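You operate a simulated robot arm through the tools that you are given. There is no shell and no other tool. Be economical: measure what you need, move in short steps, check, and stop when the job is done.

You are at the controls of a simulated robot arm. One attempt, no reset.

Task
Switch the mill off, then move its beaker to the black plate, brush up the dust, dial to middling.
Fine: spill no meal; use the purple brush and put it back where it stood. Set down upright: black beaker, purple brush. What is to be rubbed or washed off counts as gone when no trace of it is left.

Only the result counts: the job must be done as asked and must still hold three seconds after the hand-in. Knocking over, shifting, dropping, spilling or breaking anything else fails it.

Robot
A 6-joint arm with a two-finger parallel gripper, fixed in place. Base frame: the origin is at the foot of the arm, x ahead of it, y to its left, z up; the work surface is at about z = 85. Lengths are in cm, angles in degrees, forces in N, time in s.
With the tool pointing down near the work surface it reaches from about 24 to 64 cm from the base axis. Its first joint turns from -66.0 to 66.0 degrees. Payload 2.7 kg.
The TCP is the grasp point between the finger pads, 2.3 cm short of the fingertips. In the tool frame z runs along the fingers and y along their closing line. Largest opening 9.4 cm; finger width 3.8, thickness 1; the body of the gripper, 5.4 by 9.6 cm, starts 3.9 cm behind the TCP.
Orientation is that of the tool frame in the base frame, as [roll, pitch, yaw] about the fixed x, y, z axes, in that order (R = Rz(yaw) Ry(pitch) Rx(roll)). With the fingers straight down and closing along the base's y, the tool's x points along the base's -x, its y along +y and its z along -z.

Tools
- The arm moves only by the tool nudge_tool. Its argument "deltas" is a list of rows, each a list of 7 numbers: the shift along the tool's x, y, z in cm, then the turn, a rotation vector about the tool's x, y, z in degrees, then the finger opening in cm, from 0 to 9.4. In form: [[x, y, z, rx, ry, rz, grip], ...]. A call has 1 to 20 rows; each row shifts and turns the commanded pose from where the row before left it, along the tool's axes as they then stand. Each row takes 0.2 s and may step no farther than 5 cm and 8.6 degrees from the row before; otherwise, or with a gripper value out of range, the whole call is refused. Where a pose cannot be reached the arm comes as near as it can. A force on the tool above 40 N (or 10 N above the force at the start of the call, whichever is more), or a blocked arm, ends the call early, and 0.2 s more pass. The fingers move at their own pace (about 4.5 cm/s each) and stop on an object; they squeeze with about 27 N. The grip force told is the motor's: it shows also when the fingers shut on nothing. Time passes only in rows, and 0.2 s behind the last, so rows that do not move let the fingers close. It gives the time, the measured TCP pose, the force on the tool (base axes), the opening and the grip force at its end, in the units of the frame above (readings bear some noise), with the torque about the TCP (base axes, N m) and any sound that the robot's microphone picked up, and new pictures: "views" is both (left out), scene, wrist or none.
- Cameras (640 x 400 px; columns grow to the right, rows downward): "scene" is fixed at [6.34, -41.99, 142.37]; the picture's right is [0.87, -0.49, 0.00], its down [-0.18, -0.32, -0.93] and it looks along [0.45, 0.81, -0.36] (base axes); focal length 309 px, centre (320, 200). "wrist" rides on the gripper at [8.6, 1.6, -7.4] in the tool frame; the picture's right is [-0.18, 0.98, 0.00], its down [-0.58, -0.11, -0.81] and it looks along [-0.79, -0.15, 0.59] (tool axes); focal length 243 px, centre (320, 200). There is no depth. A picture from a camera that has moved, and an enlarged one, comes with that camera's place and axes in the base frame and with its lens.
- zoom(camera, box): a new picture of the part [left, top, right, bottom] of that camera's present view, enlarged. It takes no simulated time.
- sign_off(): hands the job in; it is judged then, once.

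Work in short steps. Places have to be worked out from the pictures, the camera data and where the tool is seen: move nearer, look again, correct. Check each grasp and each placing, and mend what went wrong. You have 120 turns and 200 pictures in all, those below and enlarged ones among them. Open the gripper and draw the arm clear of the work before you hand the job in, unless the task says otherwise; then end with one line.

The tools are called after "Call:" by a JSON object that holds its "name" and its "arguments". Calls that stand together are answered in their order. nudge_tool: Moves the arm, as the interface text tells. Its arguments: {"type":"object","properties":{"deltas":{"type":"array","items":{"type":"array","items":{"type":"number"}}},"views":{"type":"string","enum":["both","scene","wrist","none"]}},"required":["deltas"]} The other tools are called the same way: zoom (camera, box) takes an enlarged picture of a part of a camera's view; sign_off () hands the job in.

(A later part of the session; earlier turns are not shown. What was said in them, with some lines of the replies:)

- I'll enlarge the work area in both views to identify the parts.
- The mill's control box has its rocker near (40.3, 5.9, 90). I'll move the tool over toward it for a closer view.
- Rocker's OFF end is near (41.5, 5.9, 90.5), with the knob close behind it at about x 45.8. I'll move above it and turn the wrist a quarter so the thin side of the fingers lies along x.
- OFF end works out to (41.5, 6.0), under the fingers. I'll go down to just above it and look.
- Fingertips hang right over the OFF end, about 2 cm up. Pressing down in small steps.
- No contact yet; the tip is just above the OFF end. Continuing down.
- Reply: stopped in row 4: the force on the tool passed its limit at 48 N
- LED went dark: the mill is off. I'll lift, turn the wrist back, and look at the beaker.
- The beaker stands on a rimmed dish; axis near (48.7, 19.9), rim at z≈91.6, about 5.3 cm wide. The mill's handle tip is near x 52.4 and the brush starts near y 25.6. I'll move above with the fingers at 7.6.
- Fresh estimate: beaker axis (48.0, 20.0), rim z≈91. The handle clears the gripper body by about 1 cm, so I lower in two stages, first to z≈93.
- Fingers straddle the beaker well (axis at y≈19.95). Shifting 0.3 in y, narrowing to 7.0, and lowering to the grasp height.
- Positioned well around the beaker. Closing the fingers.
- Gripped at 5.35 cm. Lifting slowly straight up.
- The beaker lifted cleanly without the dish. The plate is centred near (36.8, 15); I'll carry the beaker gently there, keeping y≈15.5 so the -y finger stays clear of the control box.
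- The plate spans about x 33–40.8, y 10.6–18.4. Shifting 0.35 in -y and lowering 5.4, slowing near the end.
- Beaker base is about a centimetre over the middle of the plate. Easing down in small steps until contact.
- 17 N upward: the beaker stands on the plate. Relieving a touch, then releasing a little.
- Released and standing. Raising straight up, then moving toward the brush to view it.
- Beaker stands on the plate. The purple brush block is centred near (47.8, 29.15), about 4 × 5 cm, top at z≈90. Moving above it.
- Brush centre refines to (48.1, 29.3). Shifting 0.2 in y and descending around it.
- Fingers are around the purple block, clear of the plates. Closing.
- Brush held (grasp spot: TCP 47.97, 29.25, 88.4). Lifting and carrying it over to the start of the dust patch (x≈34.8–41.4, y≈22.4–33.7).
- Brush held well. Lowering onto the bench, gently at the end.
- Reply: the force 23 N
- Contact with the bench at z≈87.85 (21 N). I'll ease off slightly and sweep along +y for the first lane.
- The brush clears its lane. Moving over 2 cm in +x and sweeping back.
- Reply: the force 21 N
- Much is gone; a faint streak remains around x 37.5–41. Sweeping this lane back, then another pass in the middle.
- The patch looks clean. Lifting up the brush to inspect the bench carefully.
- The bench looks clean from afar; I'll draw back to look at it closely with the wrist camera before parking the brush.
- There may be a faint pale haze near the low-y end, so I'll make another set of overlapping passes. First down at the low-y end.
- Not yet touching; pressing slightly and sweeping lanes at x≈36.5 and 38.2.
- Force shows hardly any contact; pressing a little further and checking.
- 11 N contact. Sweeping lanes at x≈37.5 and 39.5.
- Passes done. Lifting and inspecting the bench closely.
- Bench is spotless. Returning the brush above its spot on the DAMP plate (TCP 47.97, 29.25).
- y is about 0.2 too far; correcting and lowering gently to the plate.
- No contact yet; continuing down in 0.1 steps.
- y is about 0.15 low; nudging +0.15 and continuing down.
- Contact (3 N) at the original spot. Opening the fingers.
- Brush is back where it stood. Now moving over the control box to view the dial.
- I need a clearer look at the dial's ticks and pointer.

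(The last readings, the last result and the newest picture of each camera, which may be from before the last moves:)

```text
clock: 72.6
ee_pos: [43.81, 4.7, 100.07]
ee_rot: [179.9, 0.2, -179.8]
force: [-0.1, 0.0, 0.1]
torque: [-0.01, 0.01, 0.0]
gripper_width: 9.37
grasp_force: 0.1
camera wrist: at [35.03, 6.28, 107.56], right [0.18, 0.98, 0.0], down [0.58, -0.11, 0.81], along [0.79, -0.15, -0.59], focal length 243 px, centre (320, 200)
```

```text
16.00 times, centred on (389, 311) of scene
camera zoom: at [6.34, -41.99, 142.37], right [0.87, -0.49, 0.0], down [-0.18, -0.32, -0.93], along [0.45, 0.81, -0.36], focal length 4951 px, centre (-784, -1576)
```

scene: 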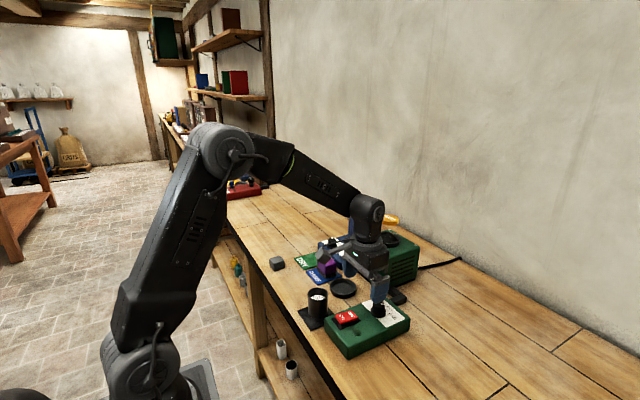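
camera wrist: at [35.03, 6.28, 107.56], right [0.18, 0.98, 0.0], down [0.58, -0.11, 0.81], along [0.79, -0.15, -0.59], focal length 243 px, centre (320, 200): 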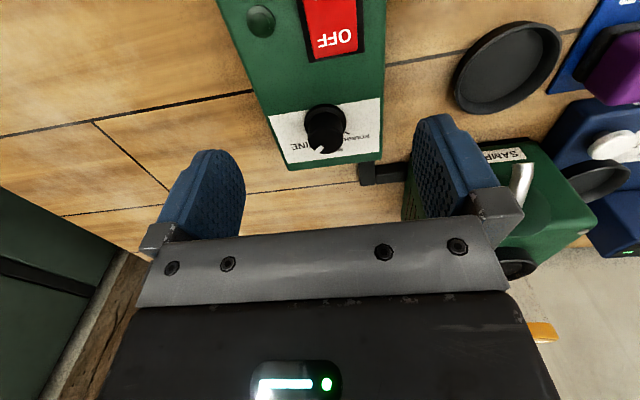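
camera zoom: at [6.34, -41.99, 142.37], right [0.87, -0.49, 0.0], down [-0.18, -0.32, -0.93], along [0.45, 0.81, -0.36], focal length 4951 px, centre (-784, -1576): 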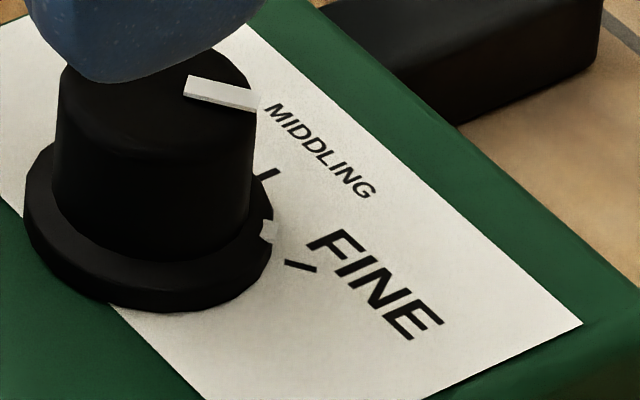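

The dial: FINE tick at about −45° (where the pointer is), MIDDLING about 0° (+x), ROUGH about +45°. Knob axis near (48.5, 4.4), top z≈91.2. I need to turn it about 45° counter-clockwise from above. Moving above the knob first.

Call:
{"name": "nudge_tool", "arguments": {"deltas": [[-2.4, -0.15, 2, 0, 0, 0, 6], [-2.3, -0.1, 2, 0, 0, 0, 6], [0, 0, 0, 0, 0, 0, 6], [0, 0, 0, 0, 0, 0, 6]]}}

Call:
{"name": "zoom", "arguments": {"camera": "wrist", "box": [200, 20, 440, 200]}}

Call:
{"name": "zoom", "arguments": {"camera": "scene", "box": [340, 270, 420, 335]}}

```text
clock: 73.6
ee_pos: [48.59, 4.59, 96.04]
ee_rot: [180.0, 0.2, 180.0]
force: [-0.2, -0.6, -0.7]
torque: [-0.02, 0.02, 0.0]
gripper_width: 6.02
grasp_force: 0.1
camera wrist: at [39.8, 6.18, 103.46], right [0.18, 0.98, 0.0], down [0.58, -0.11, 0.81], along [0.79, -0.15, -0.59], focal length 243 px, centre (320, 200)
```

scene: 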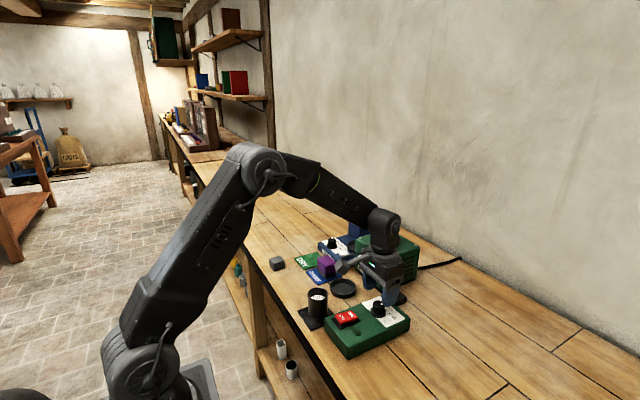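
wrist: 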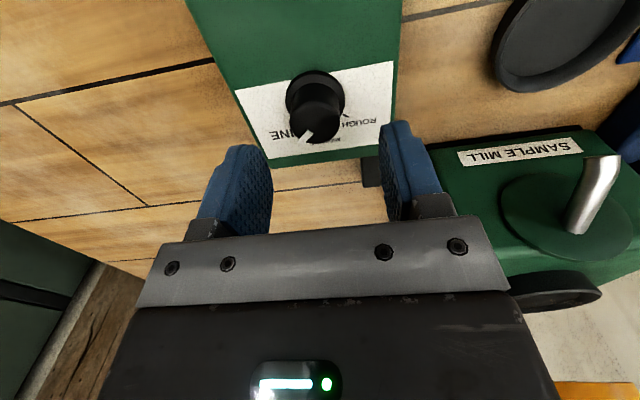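

```text
2.22 times, centred on (320, 110) of wrist
camera zoom: at [39.8, 6.18, 103.46], right [0.18, 0.98, 0.0], down [0.58, -0.11, 0.81], along [0.79, -0.15, -0.59], focal length 539 px, centre (320, 400)
```

zoom: 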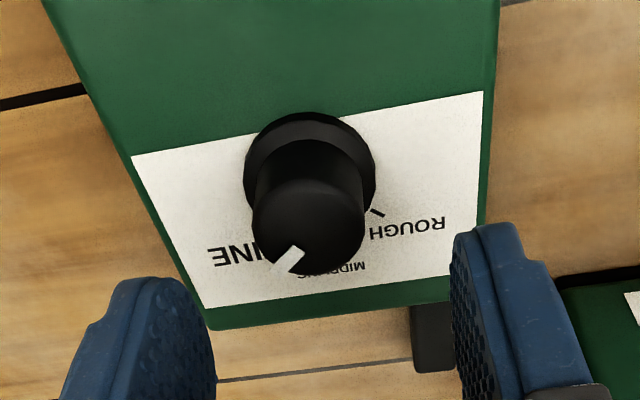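

```text
6.15 times, centred on (380, 302) of scene
camera zoom: at [6.34, -41.99, 142.37], right [0.87, -0.49, 0.0], down [-0.18, -0.32, -0.93], along [0.45, 0.81, -0.36], focal length 1904 px, centre (-49, -431)
```

zoom: 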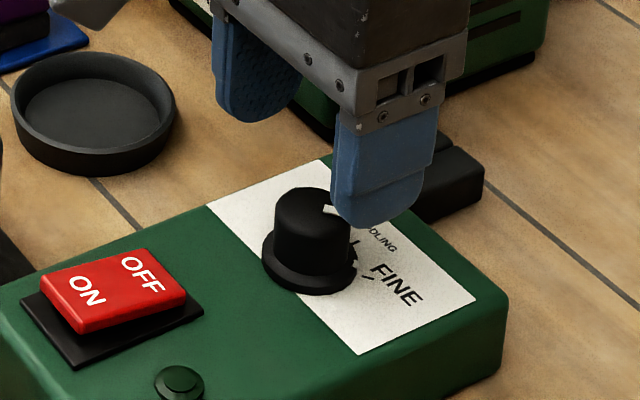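

Knob axis refined to (48.4, 4.23), radius ≈1.5; the label is square to the base axes, so MIDDLING lies along +x. Centring in y and lowering so the tips stay just above the skirt.

Call:
{"name": "nudge_tool", "arguments": {"deltas": [[0.15, -0.35, 0, 0, 0, 0, 5.0], [0, 0, 2, 0, 0, 0, 5.0], [0, 0, 1.5, 0, 0, 0, 5.0], [0, 0, 0.7, 0, 0, 0, 5.0], [0, 0, 0, 0, 0, 0, 5.0]]}}

Call:
{"name": "zoom", "arguments": {"camera": "wrist", "box": [200, 60, 440, 240]}}

Call:
{"name": "zoom", "arguments": {"camera": "scene", "box": [340, 270, 420, 335]}}

```text
clock: 74.8
ee_pos: [48.62, 4.06, 92.18]
ee_rot: [-180.0, 0.2, 180.0]
force: [0.7, -0.3, -0.4]
torque: [-0.03, -0.01, 0.01]
gripper_width: 4.97
grasp_force: 0.1
camera wrist: at [39.75, 5.73, 99.63], right [0.18, 0.98, 0.0], down [0.58, -0.11, 0.81], along [0.79, -0.15, -0.59], focal length 243 px, centre (320, 200)
```

scene: 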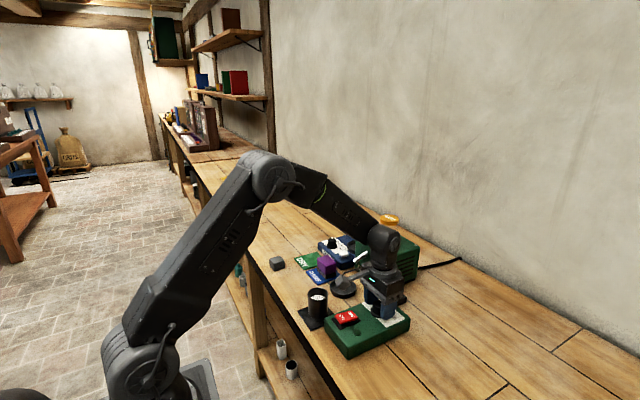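
wrist: 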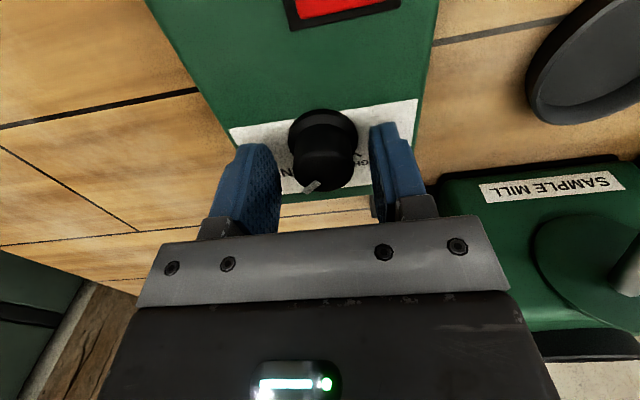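

```text
2.22 times, centred on (320, 150) of wrist
camera zoom: at [39.75, 5.73, 99.63], right [0.18, 0.98, 0.0], down [0.58, -0.11, 0.81], along [0.79, -0.15, -0.59], focal length 539 px, centre (320, 311)
```

zoom: 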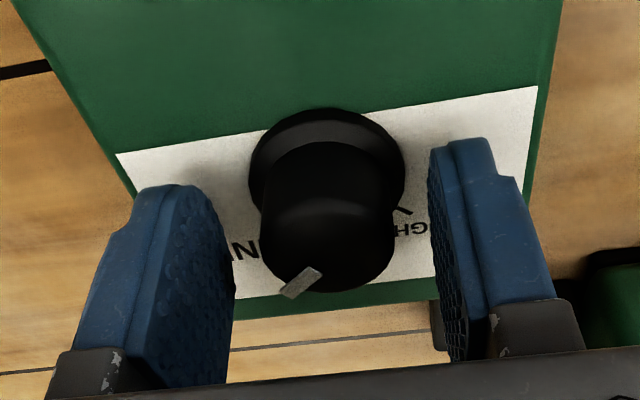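

```text
6.15 times, centred on (380, 302) of scene
camera zoom: at [6.34, -41.99, 142.37], right [0.87, -0.49, 0.0], down [-0.18, -0.32, -0.93], along [0.45, 0.81, -0.36], focal length 1904 px, centre (-49, -431)
```

zoom: 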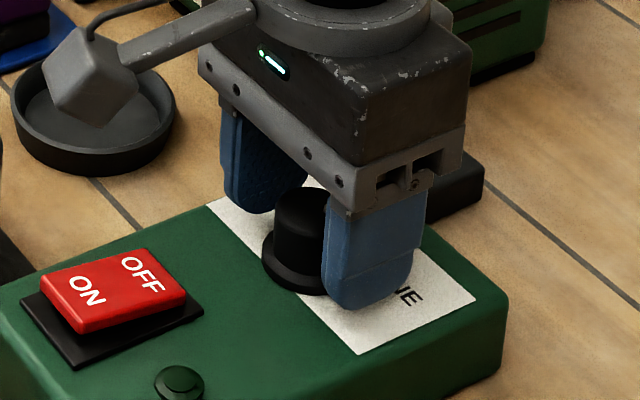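

Knob centre now reads y≈4.25 versus TCP ≈4.1; shifting +0.14, lowering 0.4, and closing slowly.

Call:
{"name": "nudge_tool", "arguments": {"deltas": [[0.1, 0.14, 0.4, 0, 0, 0, 5.0], [0, 0, 0, 0, 0, 0, 4.2], [0, 0, 0, 0, 0, 0, 3.7], [0, 0, 0, 0, 0, 0, 3.4], [0, 0, 0, 0, 0, 0, 3.2]], "views": "wrist"}}

Call:
{"name": "zoom", "arguments": {"camera": "wrist", "box": [220, 80, 420, 230]}}

```text
clock: 76.0
ee_pos: [48.43, 4.29, 91.73]
ee_rot: [-180.0, 0.2, -179.9]
force: [-0.2, 6.2, -1.9]
torque: [0.13, -0.12, -0.03]
gripper_width: 3.72
grasp_force: 45.4
camera wrist: at [39.68, 5.88, 99.21], right [0.18, 0.98, 0.0], down [0.58, -0.11, 0.81], along [0.79, -0.15, -0.59], focal length 243 px, centre (320, 200)
```

wrist: 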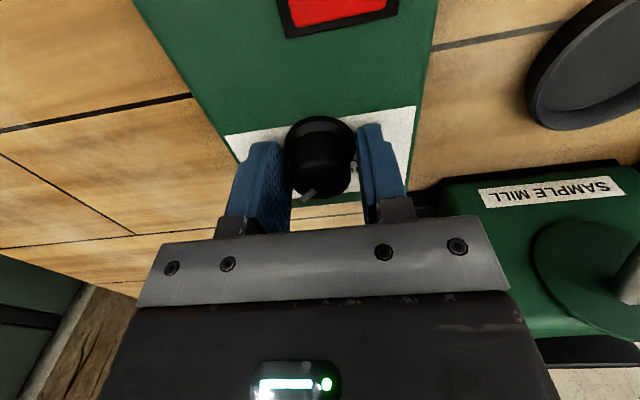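

```text
2.67 times, centred on (320, 155) of wrist
camera zoom: at [39.68, 5.88, 99.21], right [0.18, 0.98, 0.0], down [0.58, -0.11, 0.81], along [0.79, -0.15, -0.59], focal length 647 px, centre (320, 320)
```

zoom: 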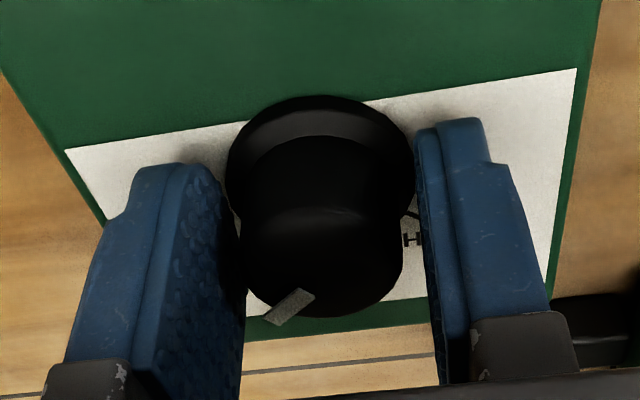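

The tips are closing on the wider skirt (3.72). I'll open, rise 0.5 cm, and close on the knob proper.

Call:
{"name": "nudge_tool", "arguments": {"deltas": [[0, 0, 0, 0, 0, 0, 4.6], [0, 0.06, -0.5, 0, 0, 0, 4.6], [0, 0, 0, 0, 0, 0, 3.8], [0, 0, 0, 0, 0, 0, 3.4], [0, 0, 0, 0, 0, 0, 3.2], [0, 0, 0, 0, 0, 0, 3.1]], "views": "none"}}

```text
clock: 77.4
ee_pos: [48.44, 4.41, 92.17]
ee_rot: [179.9, 0.2, -180.0]
force: [0.1, -0.3, 0.1]
torque: [-0.03, 0.0, 0.01]
gripper_width: 3.12
grasp_force: 0.5
```

Now inside the skirt width with no contact at 3.12. Closing further gently.

Call:
{"name": "nudge_tool", "arguments": {"deltas": [[0, 0, 0, 0, 0, 0, 3.0], [0, 0, 0, 0, 0, 0, 2.9], [0, 0, 0, 0, 0, 0, 2.8], [0, 0, 0, 0, 0, 0, 2.7], [0, 0, 0, 0, 0, 0, 2.7]], "views": "none"}}

```text
clock: 78.6
ee_pos: [48.46, 4.24, 92.16]
ee_rot: [-179.9, 0.2, 179.9]
force: [0.9, -9.3, 0.7]
torque: [-0.22, 0.0, -0.01]
gripper_width: 2.93
grasp_force: 45.0
```

Gripped at 2.93; a 9 N side load says I'm ~0.05 too far in +y. Correcting that and turning −45° about the tool axis (counter-clockwise from above).

Call:
{"name": "nudge_tool", "arguments": {"deltas": [[0, -0.06, 0, 0, 0, 0, 2.6], [0, 0, 0, 0, 0, -5, 2.6], [0, 0, 0, 0, 0, -5, 2.6], [0, 0, 0, 0, 0, -5, 2.6], [0, 0, 0, 0, 0, -5, 2.6], [0, 0, 0, 0, 0, 0, 2.6]]}}

Call:
{"name": "zoom", "arguments": {"camera": "scene", "box": [340, 270, 420, 335]}}

Call:
{"name": "zoom", "arguments": {"camera": "wrist", "box": [220, 80, 420, 230]}}

```text
clock: 80.0
ee_pos: [48.52, 4.31, 92.28]
ee_rot: [180.0, 0.1, -159.9]
force: [2.8, 5.6, -7.9]
torque: [0.18, 0.11, -0.01]
gripper_width: 2.93
grasp_force: 45.6
camera wrist: at [39.65, 2.79, 99.69], right [-0.17, 0.99, 0.0], down [0.58, 0.1, 0.81], along [0.8, 0.13, -0.59], focal length 243 px, centre (320, 200)
```

scene: 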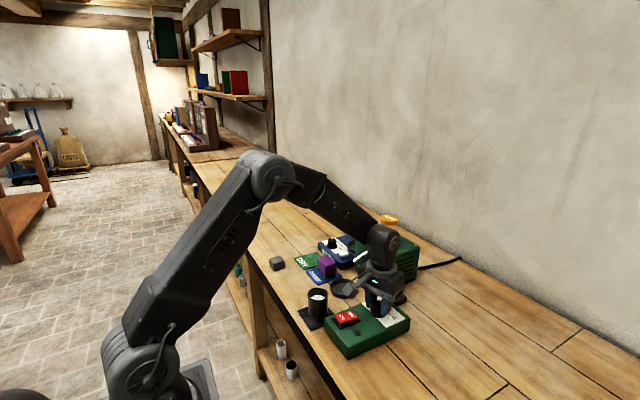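
wrist: 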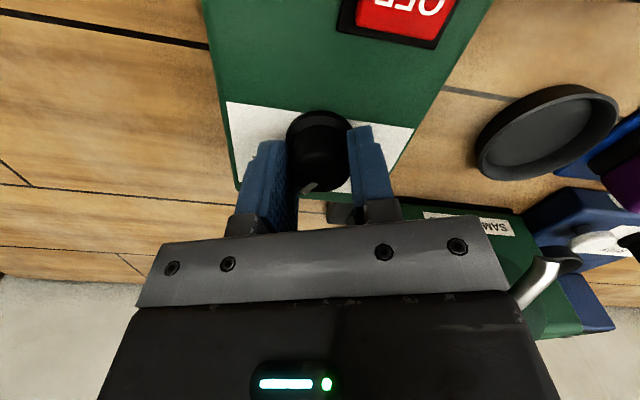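

```text
6.15 times, centred on (380, 302) of scene
camera zoom: at [6.36, -41.97, 142.37], right [0.87, -0.49, 0.0], down [-0.18, -0.32, -0.93], along [0.45, 0.81, -0.36], focal length 1904 px, centre (-49, -431)
```

zoom: 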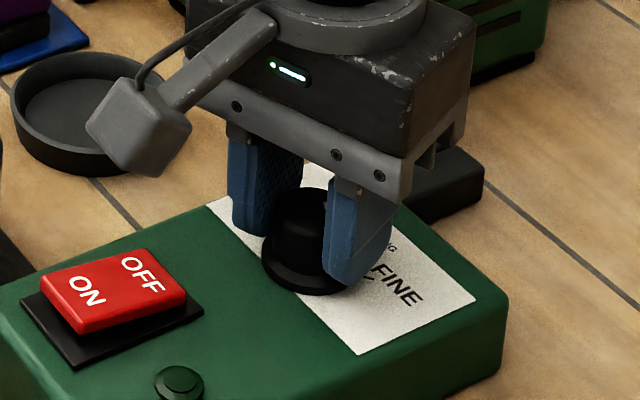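

```text
2.67 times, centred on (320, 155) of wrist
camera zoom: at [39.65, 2.79, 99.69], right [-0.17, 0.99, 0.0], down [0.58, 0.1, 0.81], along [0.8, 0.13, -0.59], focal length 647 px, centre (320, 320)
```

zoom: 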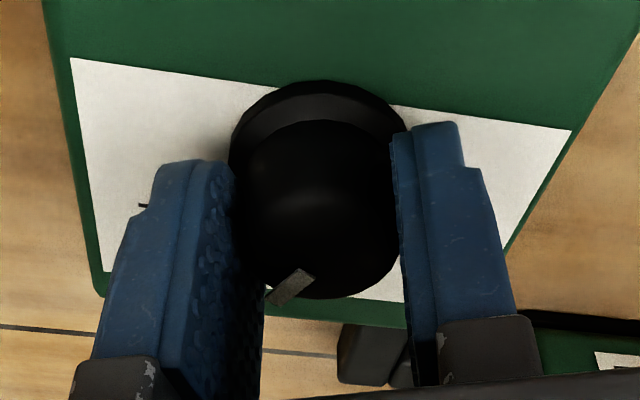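

The pointer stays fixed relative to the fingers, so the knob turns with the grip. Turning the remaining 25°.

Call:
{"name": "nudge_tool", "arguments": {"deltas": [[0, 0, 0.05, 0, 0, -5, 2.6], [0, 0, 0, 0, 0, -5, 2.6], [0, 0, 0, 0, 0, -5, 2.6], [0, 0, 0, 0, 0, -5, 2.6], [0, 0, 0, 0, 0, -5, 2.6], [0, 0, 0, 0, 0, 0, 2.6]]}}

Call:
{"name": "zoom", "arguments": {"camera": "wrist", "box": [220, 80, 420, 230]}}

```text
clock: 81.4
ee_pos: [48.47, 4.18, 92.08]
ee_rot: [-179.8, 0.2, -134.7]
force: [1.6, 12.3, 3.8]
torque: [0.09, 0.23, 0.02]
gripper_width: 2.93
grasp_force: 45.3
camera wrist: at [41.06, -0.77, 99.67], right [-0.57, 0.82, 0.0], down [0.48, 0.34, 0.81], along [0.67, 0.46, -0.59], focal length 243 px, centre (320, 200)
```

scene: 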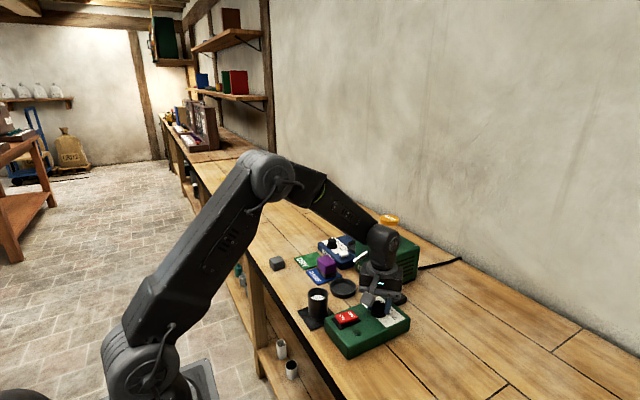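
wrist: 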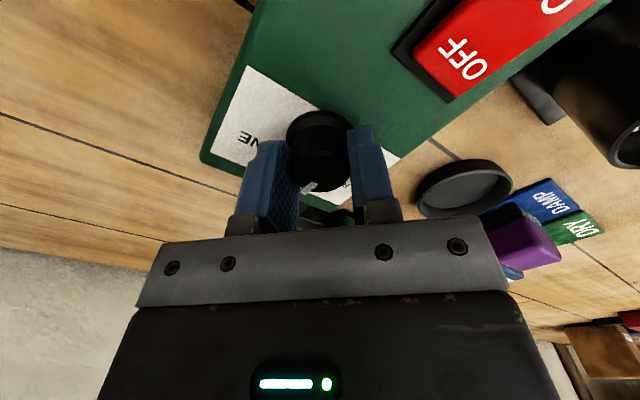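

```text
2.67 times, centred on (320, 155) of wrist
camera zoom: at [41.06, -0.77, 99.67], right [-0.57, 0.82, 0.0], down [0.48, 0.34, 0.81], along [0.67, 0.46, -0.59], focal length 647 px, centre (320, 320)
```

zoom: 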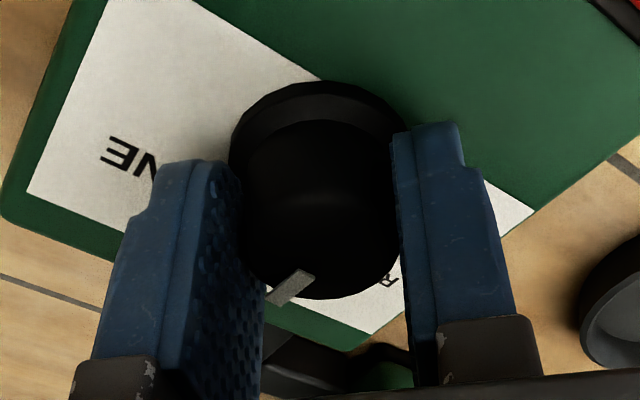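

Knob turned 45°. Opening and rising straight up to inspect the dial.

Call:
{"name": "nudge_tool", "arguments": {"deltas": [[0, 0, 0, 0, 0, 0, 3.4], [0, 0, 0, 0, 0, 0, 4.4], [0, 0, 0, 0, 0, 0, 5], [0, 0, -3, 0, 0, 0, 5], [0, 0, -4, 0, 0, 0, 5], [0, 0, -4, 0, 0, 0, 9], [0, 0, 0, 0, 0, 0, 9.4]]}}

Call:
{"name": "zoom", "arguments": {"camera": "wrist", "box": [240, 0, 420, 150]}}

Call:
{"name": "zoom", "arguments": {"camera": "scene", "box": [360, 290, 410, 330]}}

```text
clock: 83.0
ee_pos: [48.56, 4.3, 103.32]
ee_rot: [-179.9, 0.1, -135.0]
force: [0.6, 0.2, 0.0]
torque: [-0.02, 0.0, 0.01]
gripper_width: 9.42
grasp_force: 0.0
camera wrist: at [41.21, -0.76, 110.78], right [-0.57, 0.82, 0.0], down [0.49, 0.33, 0.81], along [0.67, 0.46, -0.59], focal length 243 px, centre (320, 200)
```

scene: 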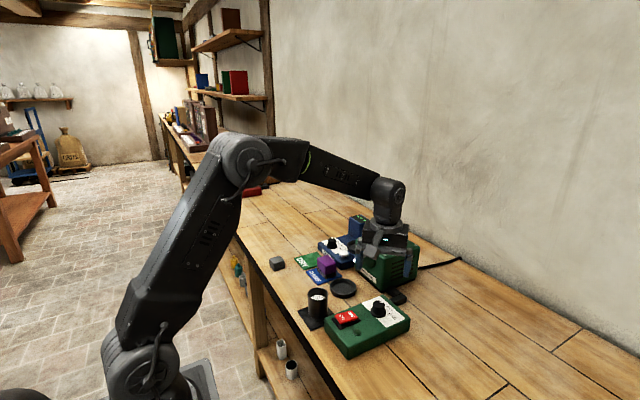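
wrist: 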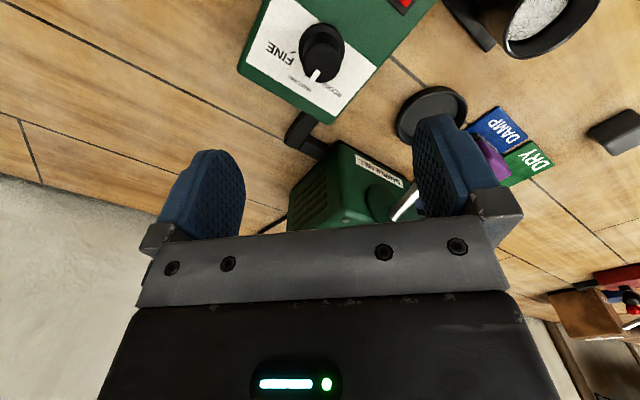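

```text
2.67 times, centred on (330, 75) of wrist
camera zoom: at [41.21, -0.76, 110.78], right [-0.57, 0.82, 0.0], down [0.49, 0.33, 0.81], along [0.67, 0.46, -0.59], focal length 647 px, centre (293, 533)
```

zoom: 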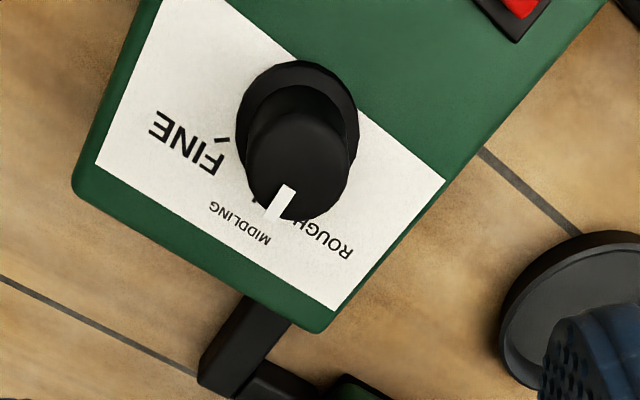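

```text
10.00 times, centred on (385, 310) of scene
camera zoom: at [6.34, -41.99, 142.37], right [0.87, -0.49, 0.0], down [-0.18, -0.32, -0.93], along [0.45, 0.81, -0.36], focal length 3094 px, centre (-330, -900)
```

zoom: 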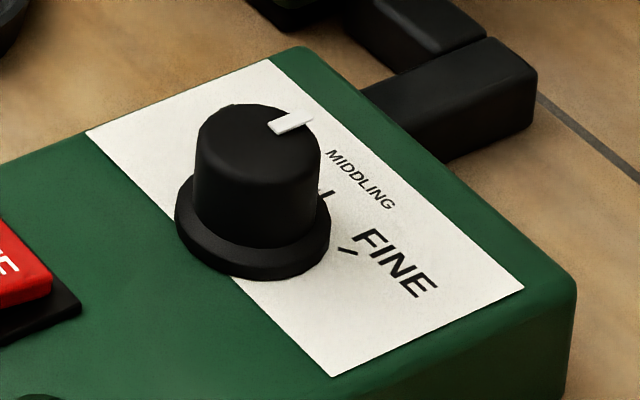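

The pointer looks near MIDDLING, but the tick is half hidden. Turning the wrist another 45° to view knob and ticks from the −y side.

Call:
{"name": "nudge_tool", "arguments": {"deltas": [[0, 0, 0, 0, 0, -8, 9.4], [0, 0, 0, 0, 0, -8, 9.4], [0, 0, 0, 0, 0, -8, 9.4], [0, 0, 0, 0, 0, -8, 9.4], [0, 0, 0, 0, 0, -8, 9.4], [0, 3, 0, 0, 0, -5, 9.4], [-1, 0, 0, 0, 0, 0, 9.4], [0, 0, 0, 0, 0, 0, 9.4]], "views": "none"}}

Call:
{"name": "zoom", "arguments": {"camera": "wrist", "box": [190, 0, 340, 110]}}

```text
clock: 84.8
ee_pos: [45.41, 5.53, 103.17]
ee_rot: [-179.8, 0.1, -89.9]
force: [-0.4, 0.3, 1.0]
torque: [0.01, 0.03, 0.0]
gripper_width: 9.4
grasp_force: 0.1
```

```text
3.64 times, centred on (265, 55) of wrist
camera zoom: at [43.7, -3.07, 110.6], right [-0.98, 0.18, 0.0], down [0.11, 0.58, 0.81], along [0.15, 0.79, -0.59], focal length 882 px, centre (520, 727)
```

zoom: 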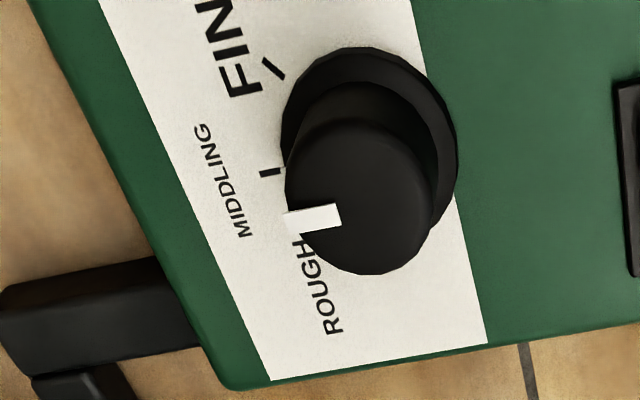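

Pointer and MIDDLING tick are parallel and in line (both along +x at y≈4.56). Drawing the arm up and back for a final check.

Call:
{"name": "nudge_tool", "arguments": {"deltas": [[0, 0, -4, 0, 0, 0, 9.4], [0, 2, -4, 0, 0, 0, 9.4], [0, 4, -2, 0, 0, 0, 9.4], [0, 4, 0, 0, 0, 0, 9.4], [0, 0, 0, 0, 0, 0, 9.4]]}}

Call:
{"name": "zoom", "arguments": {"camera": "scene", "box": [260, 215, 430, 365]}}

```text
clock: 86.0
ee_pos: [35.58, 5.67, 113.11]
ee_rot: [-179.8, 0.0, -89.9]
force: [0.2, 0.0, -0.2]
torque: [0.0, 0.02, 0.02]
gripper_width: 9.39
grasp_force: 0.2
camera wrist: at [33.82, -3.1, 120.68], right [-0.98, 0.18, 0.0], down [0.11, 0.58, 0.81], along [0.15, 0.79, -0.59], focal length 243 px, centre (320, 200)
```

scene: 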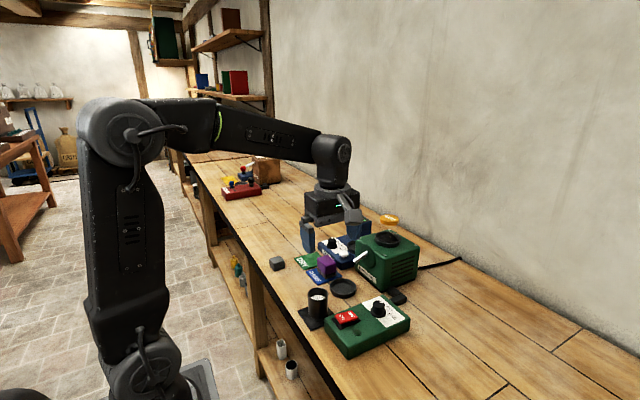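
wrist: 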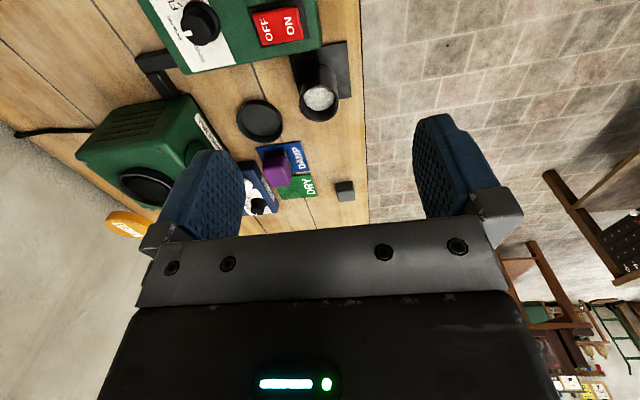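

```text
2.67 times, centred on (345, 290) of scene
camera zoom: at [6.34, -41.99, 142.37], right [0.87, -0.49, 0.0], down [-0.18, -0.32, -0.93], along [0.45, 0.81, -0.36], focal length 825 px, centre (253, -40)
```

zoom: 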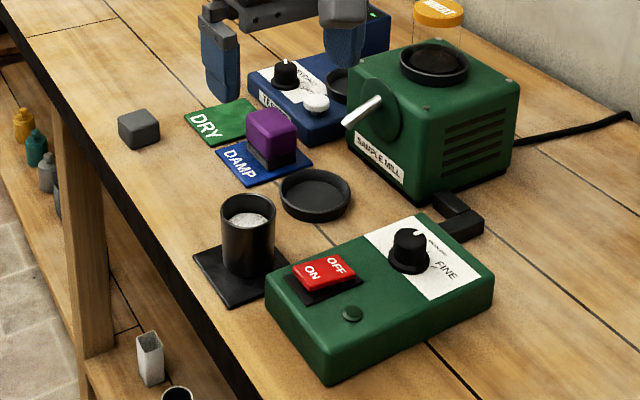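

The last views show the mill off with its LED dark, the beaker upright on the black plate, the bench clean, the brush back on DAMP, and the dial on MIDDLING. The gripper is open and clear, so I'm handing in.

Call:
{"name": "sign_off", "arguments": {}}

```text
The job is handed in.
```

The mill is off, its beaker is upright on the black plate with no meal spilled, the dust is brushed up with the purple brush, which is back in its place, and the dial is on middling; the job is handed in.
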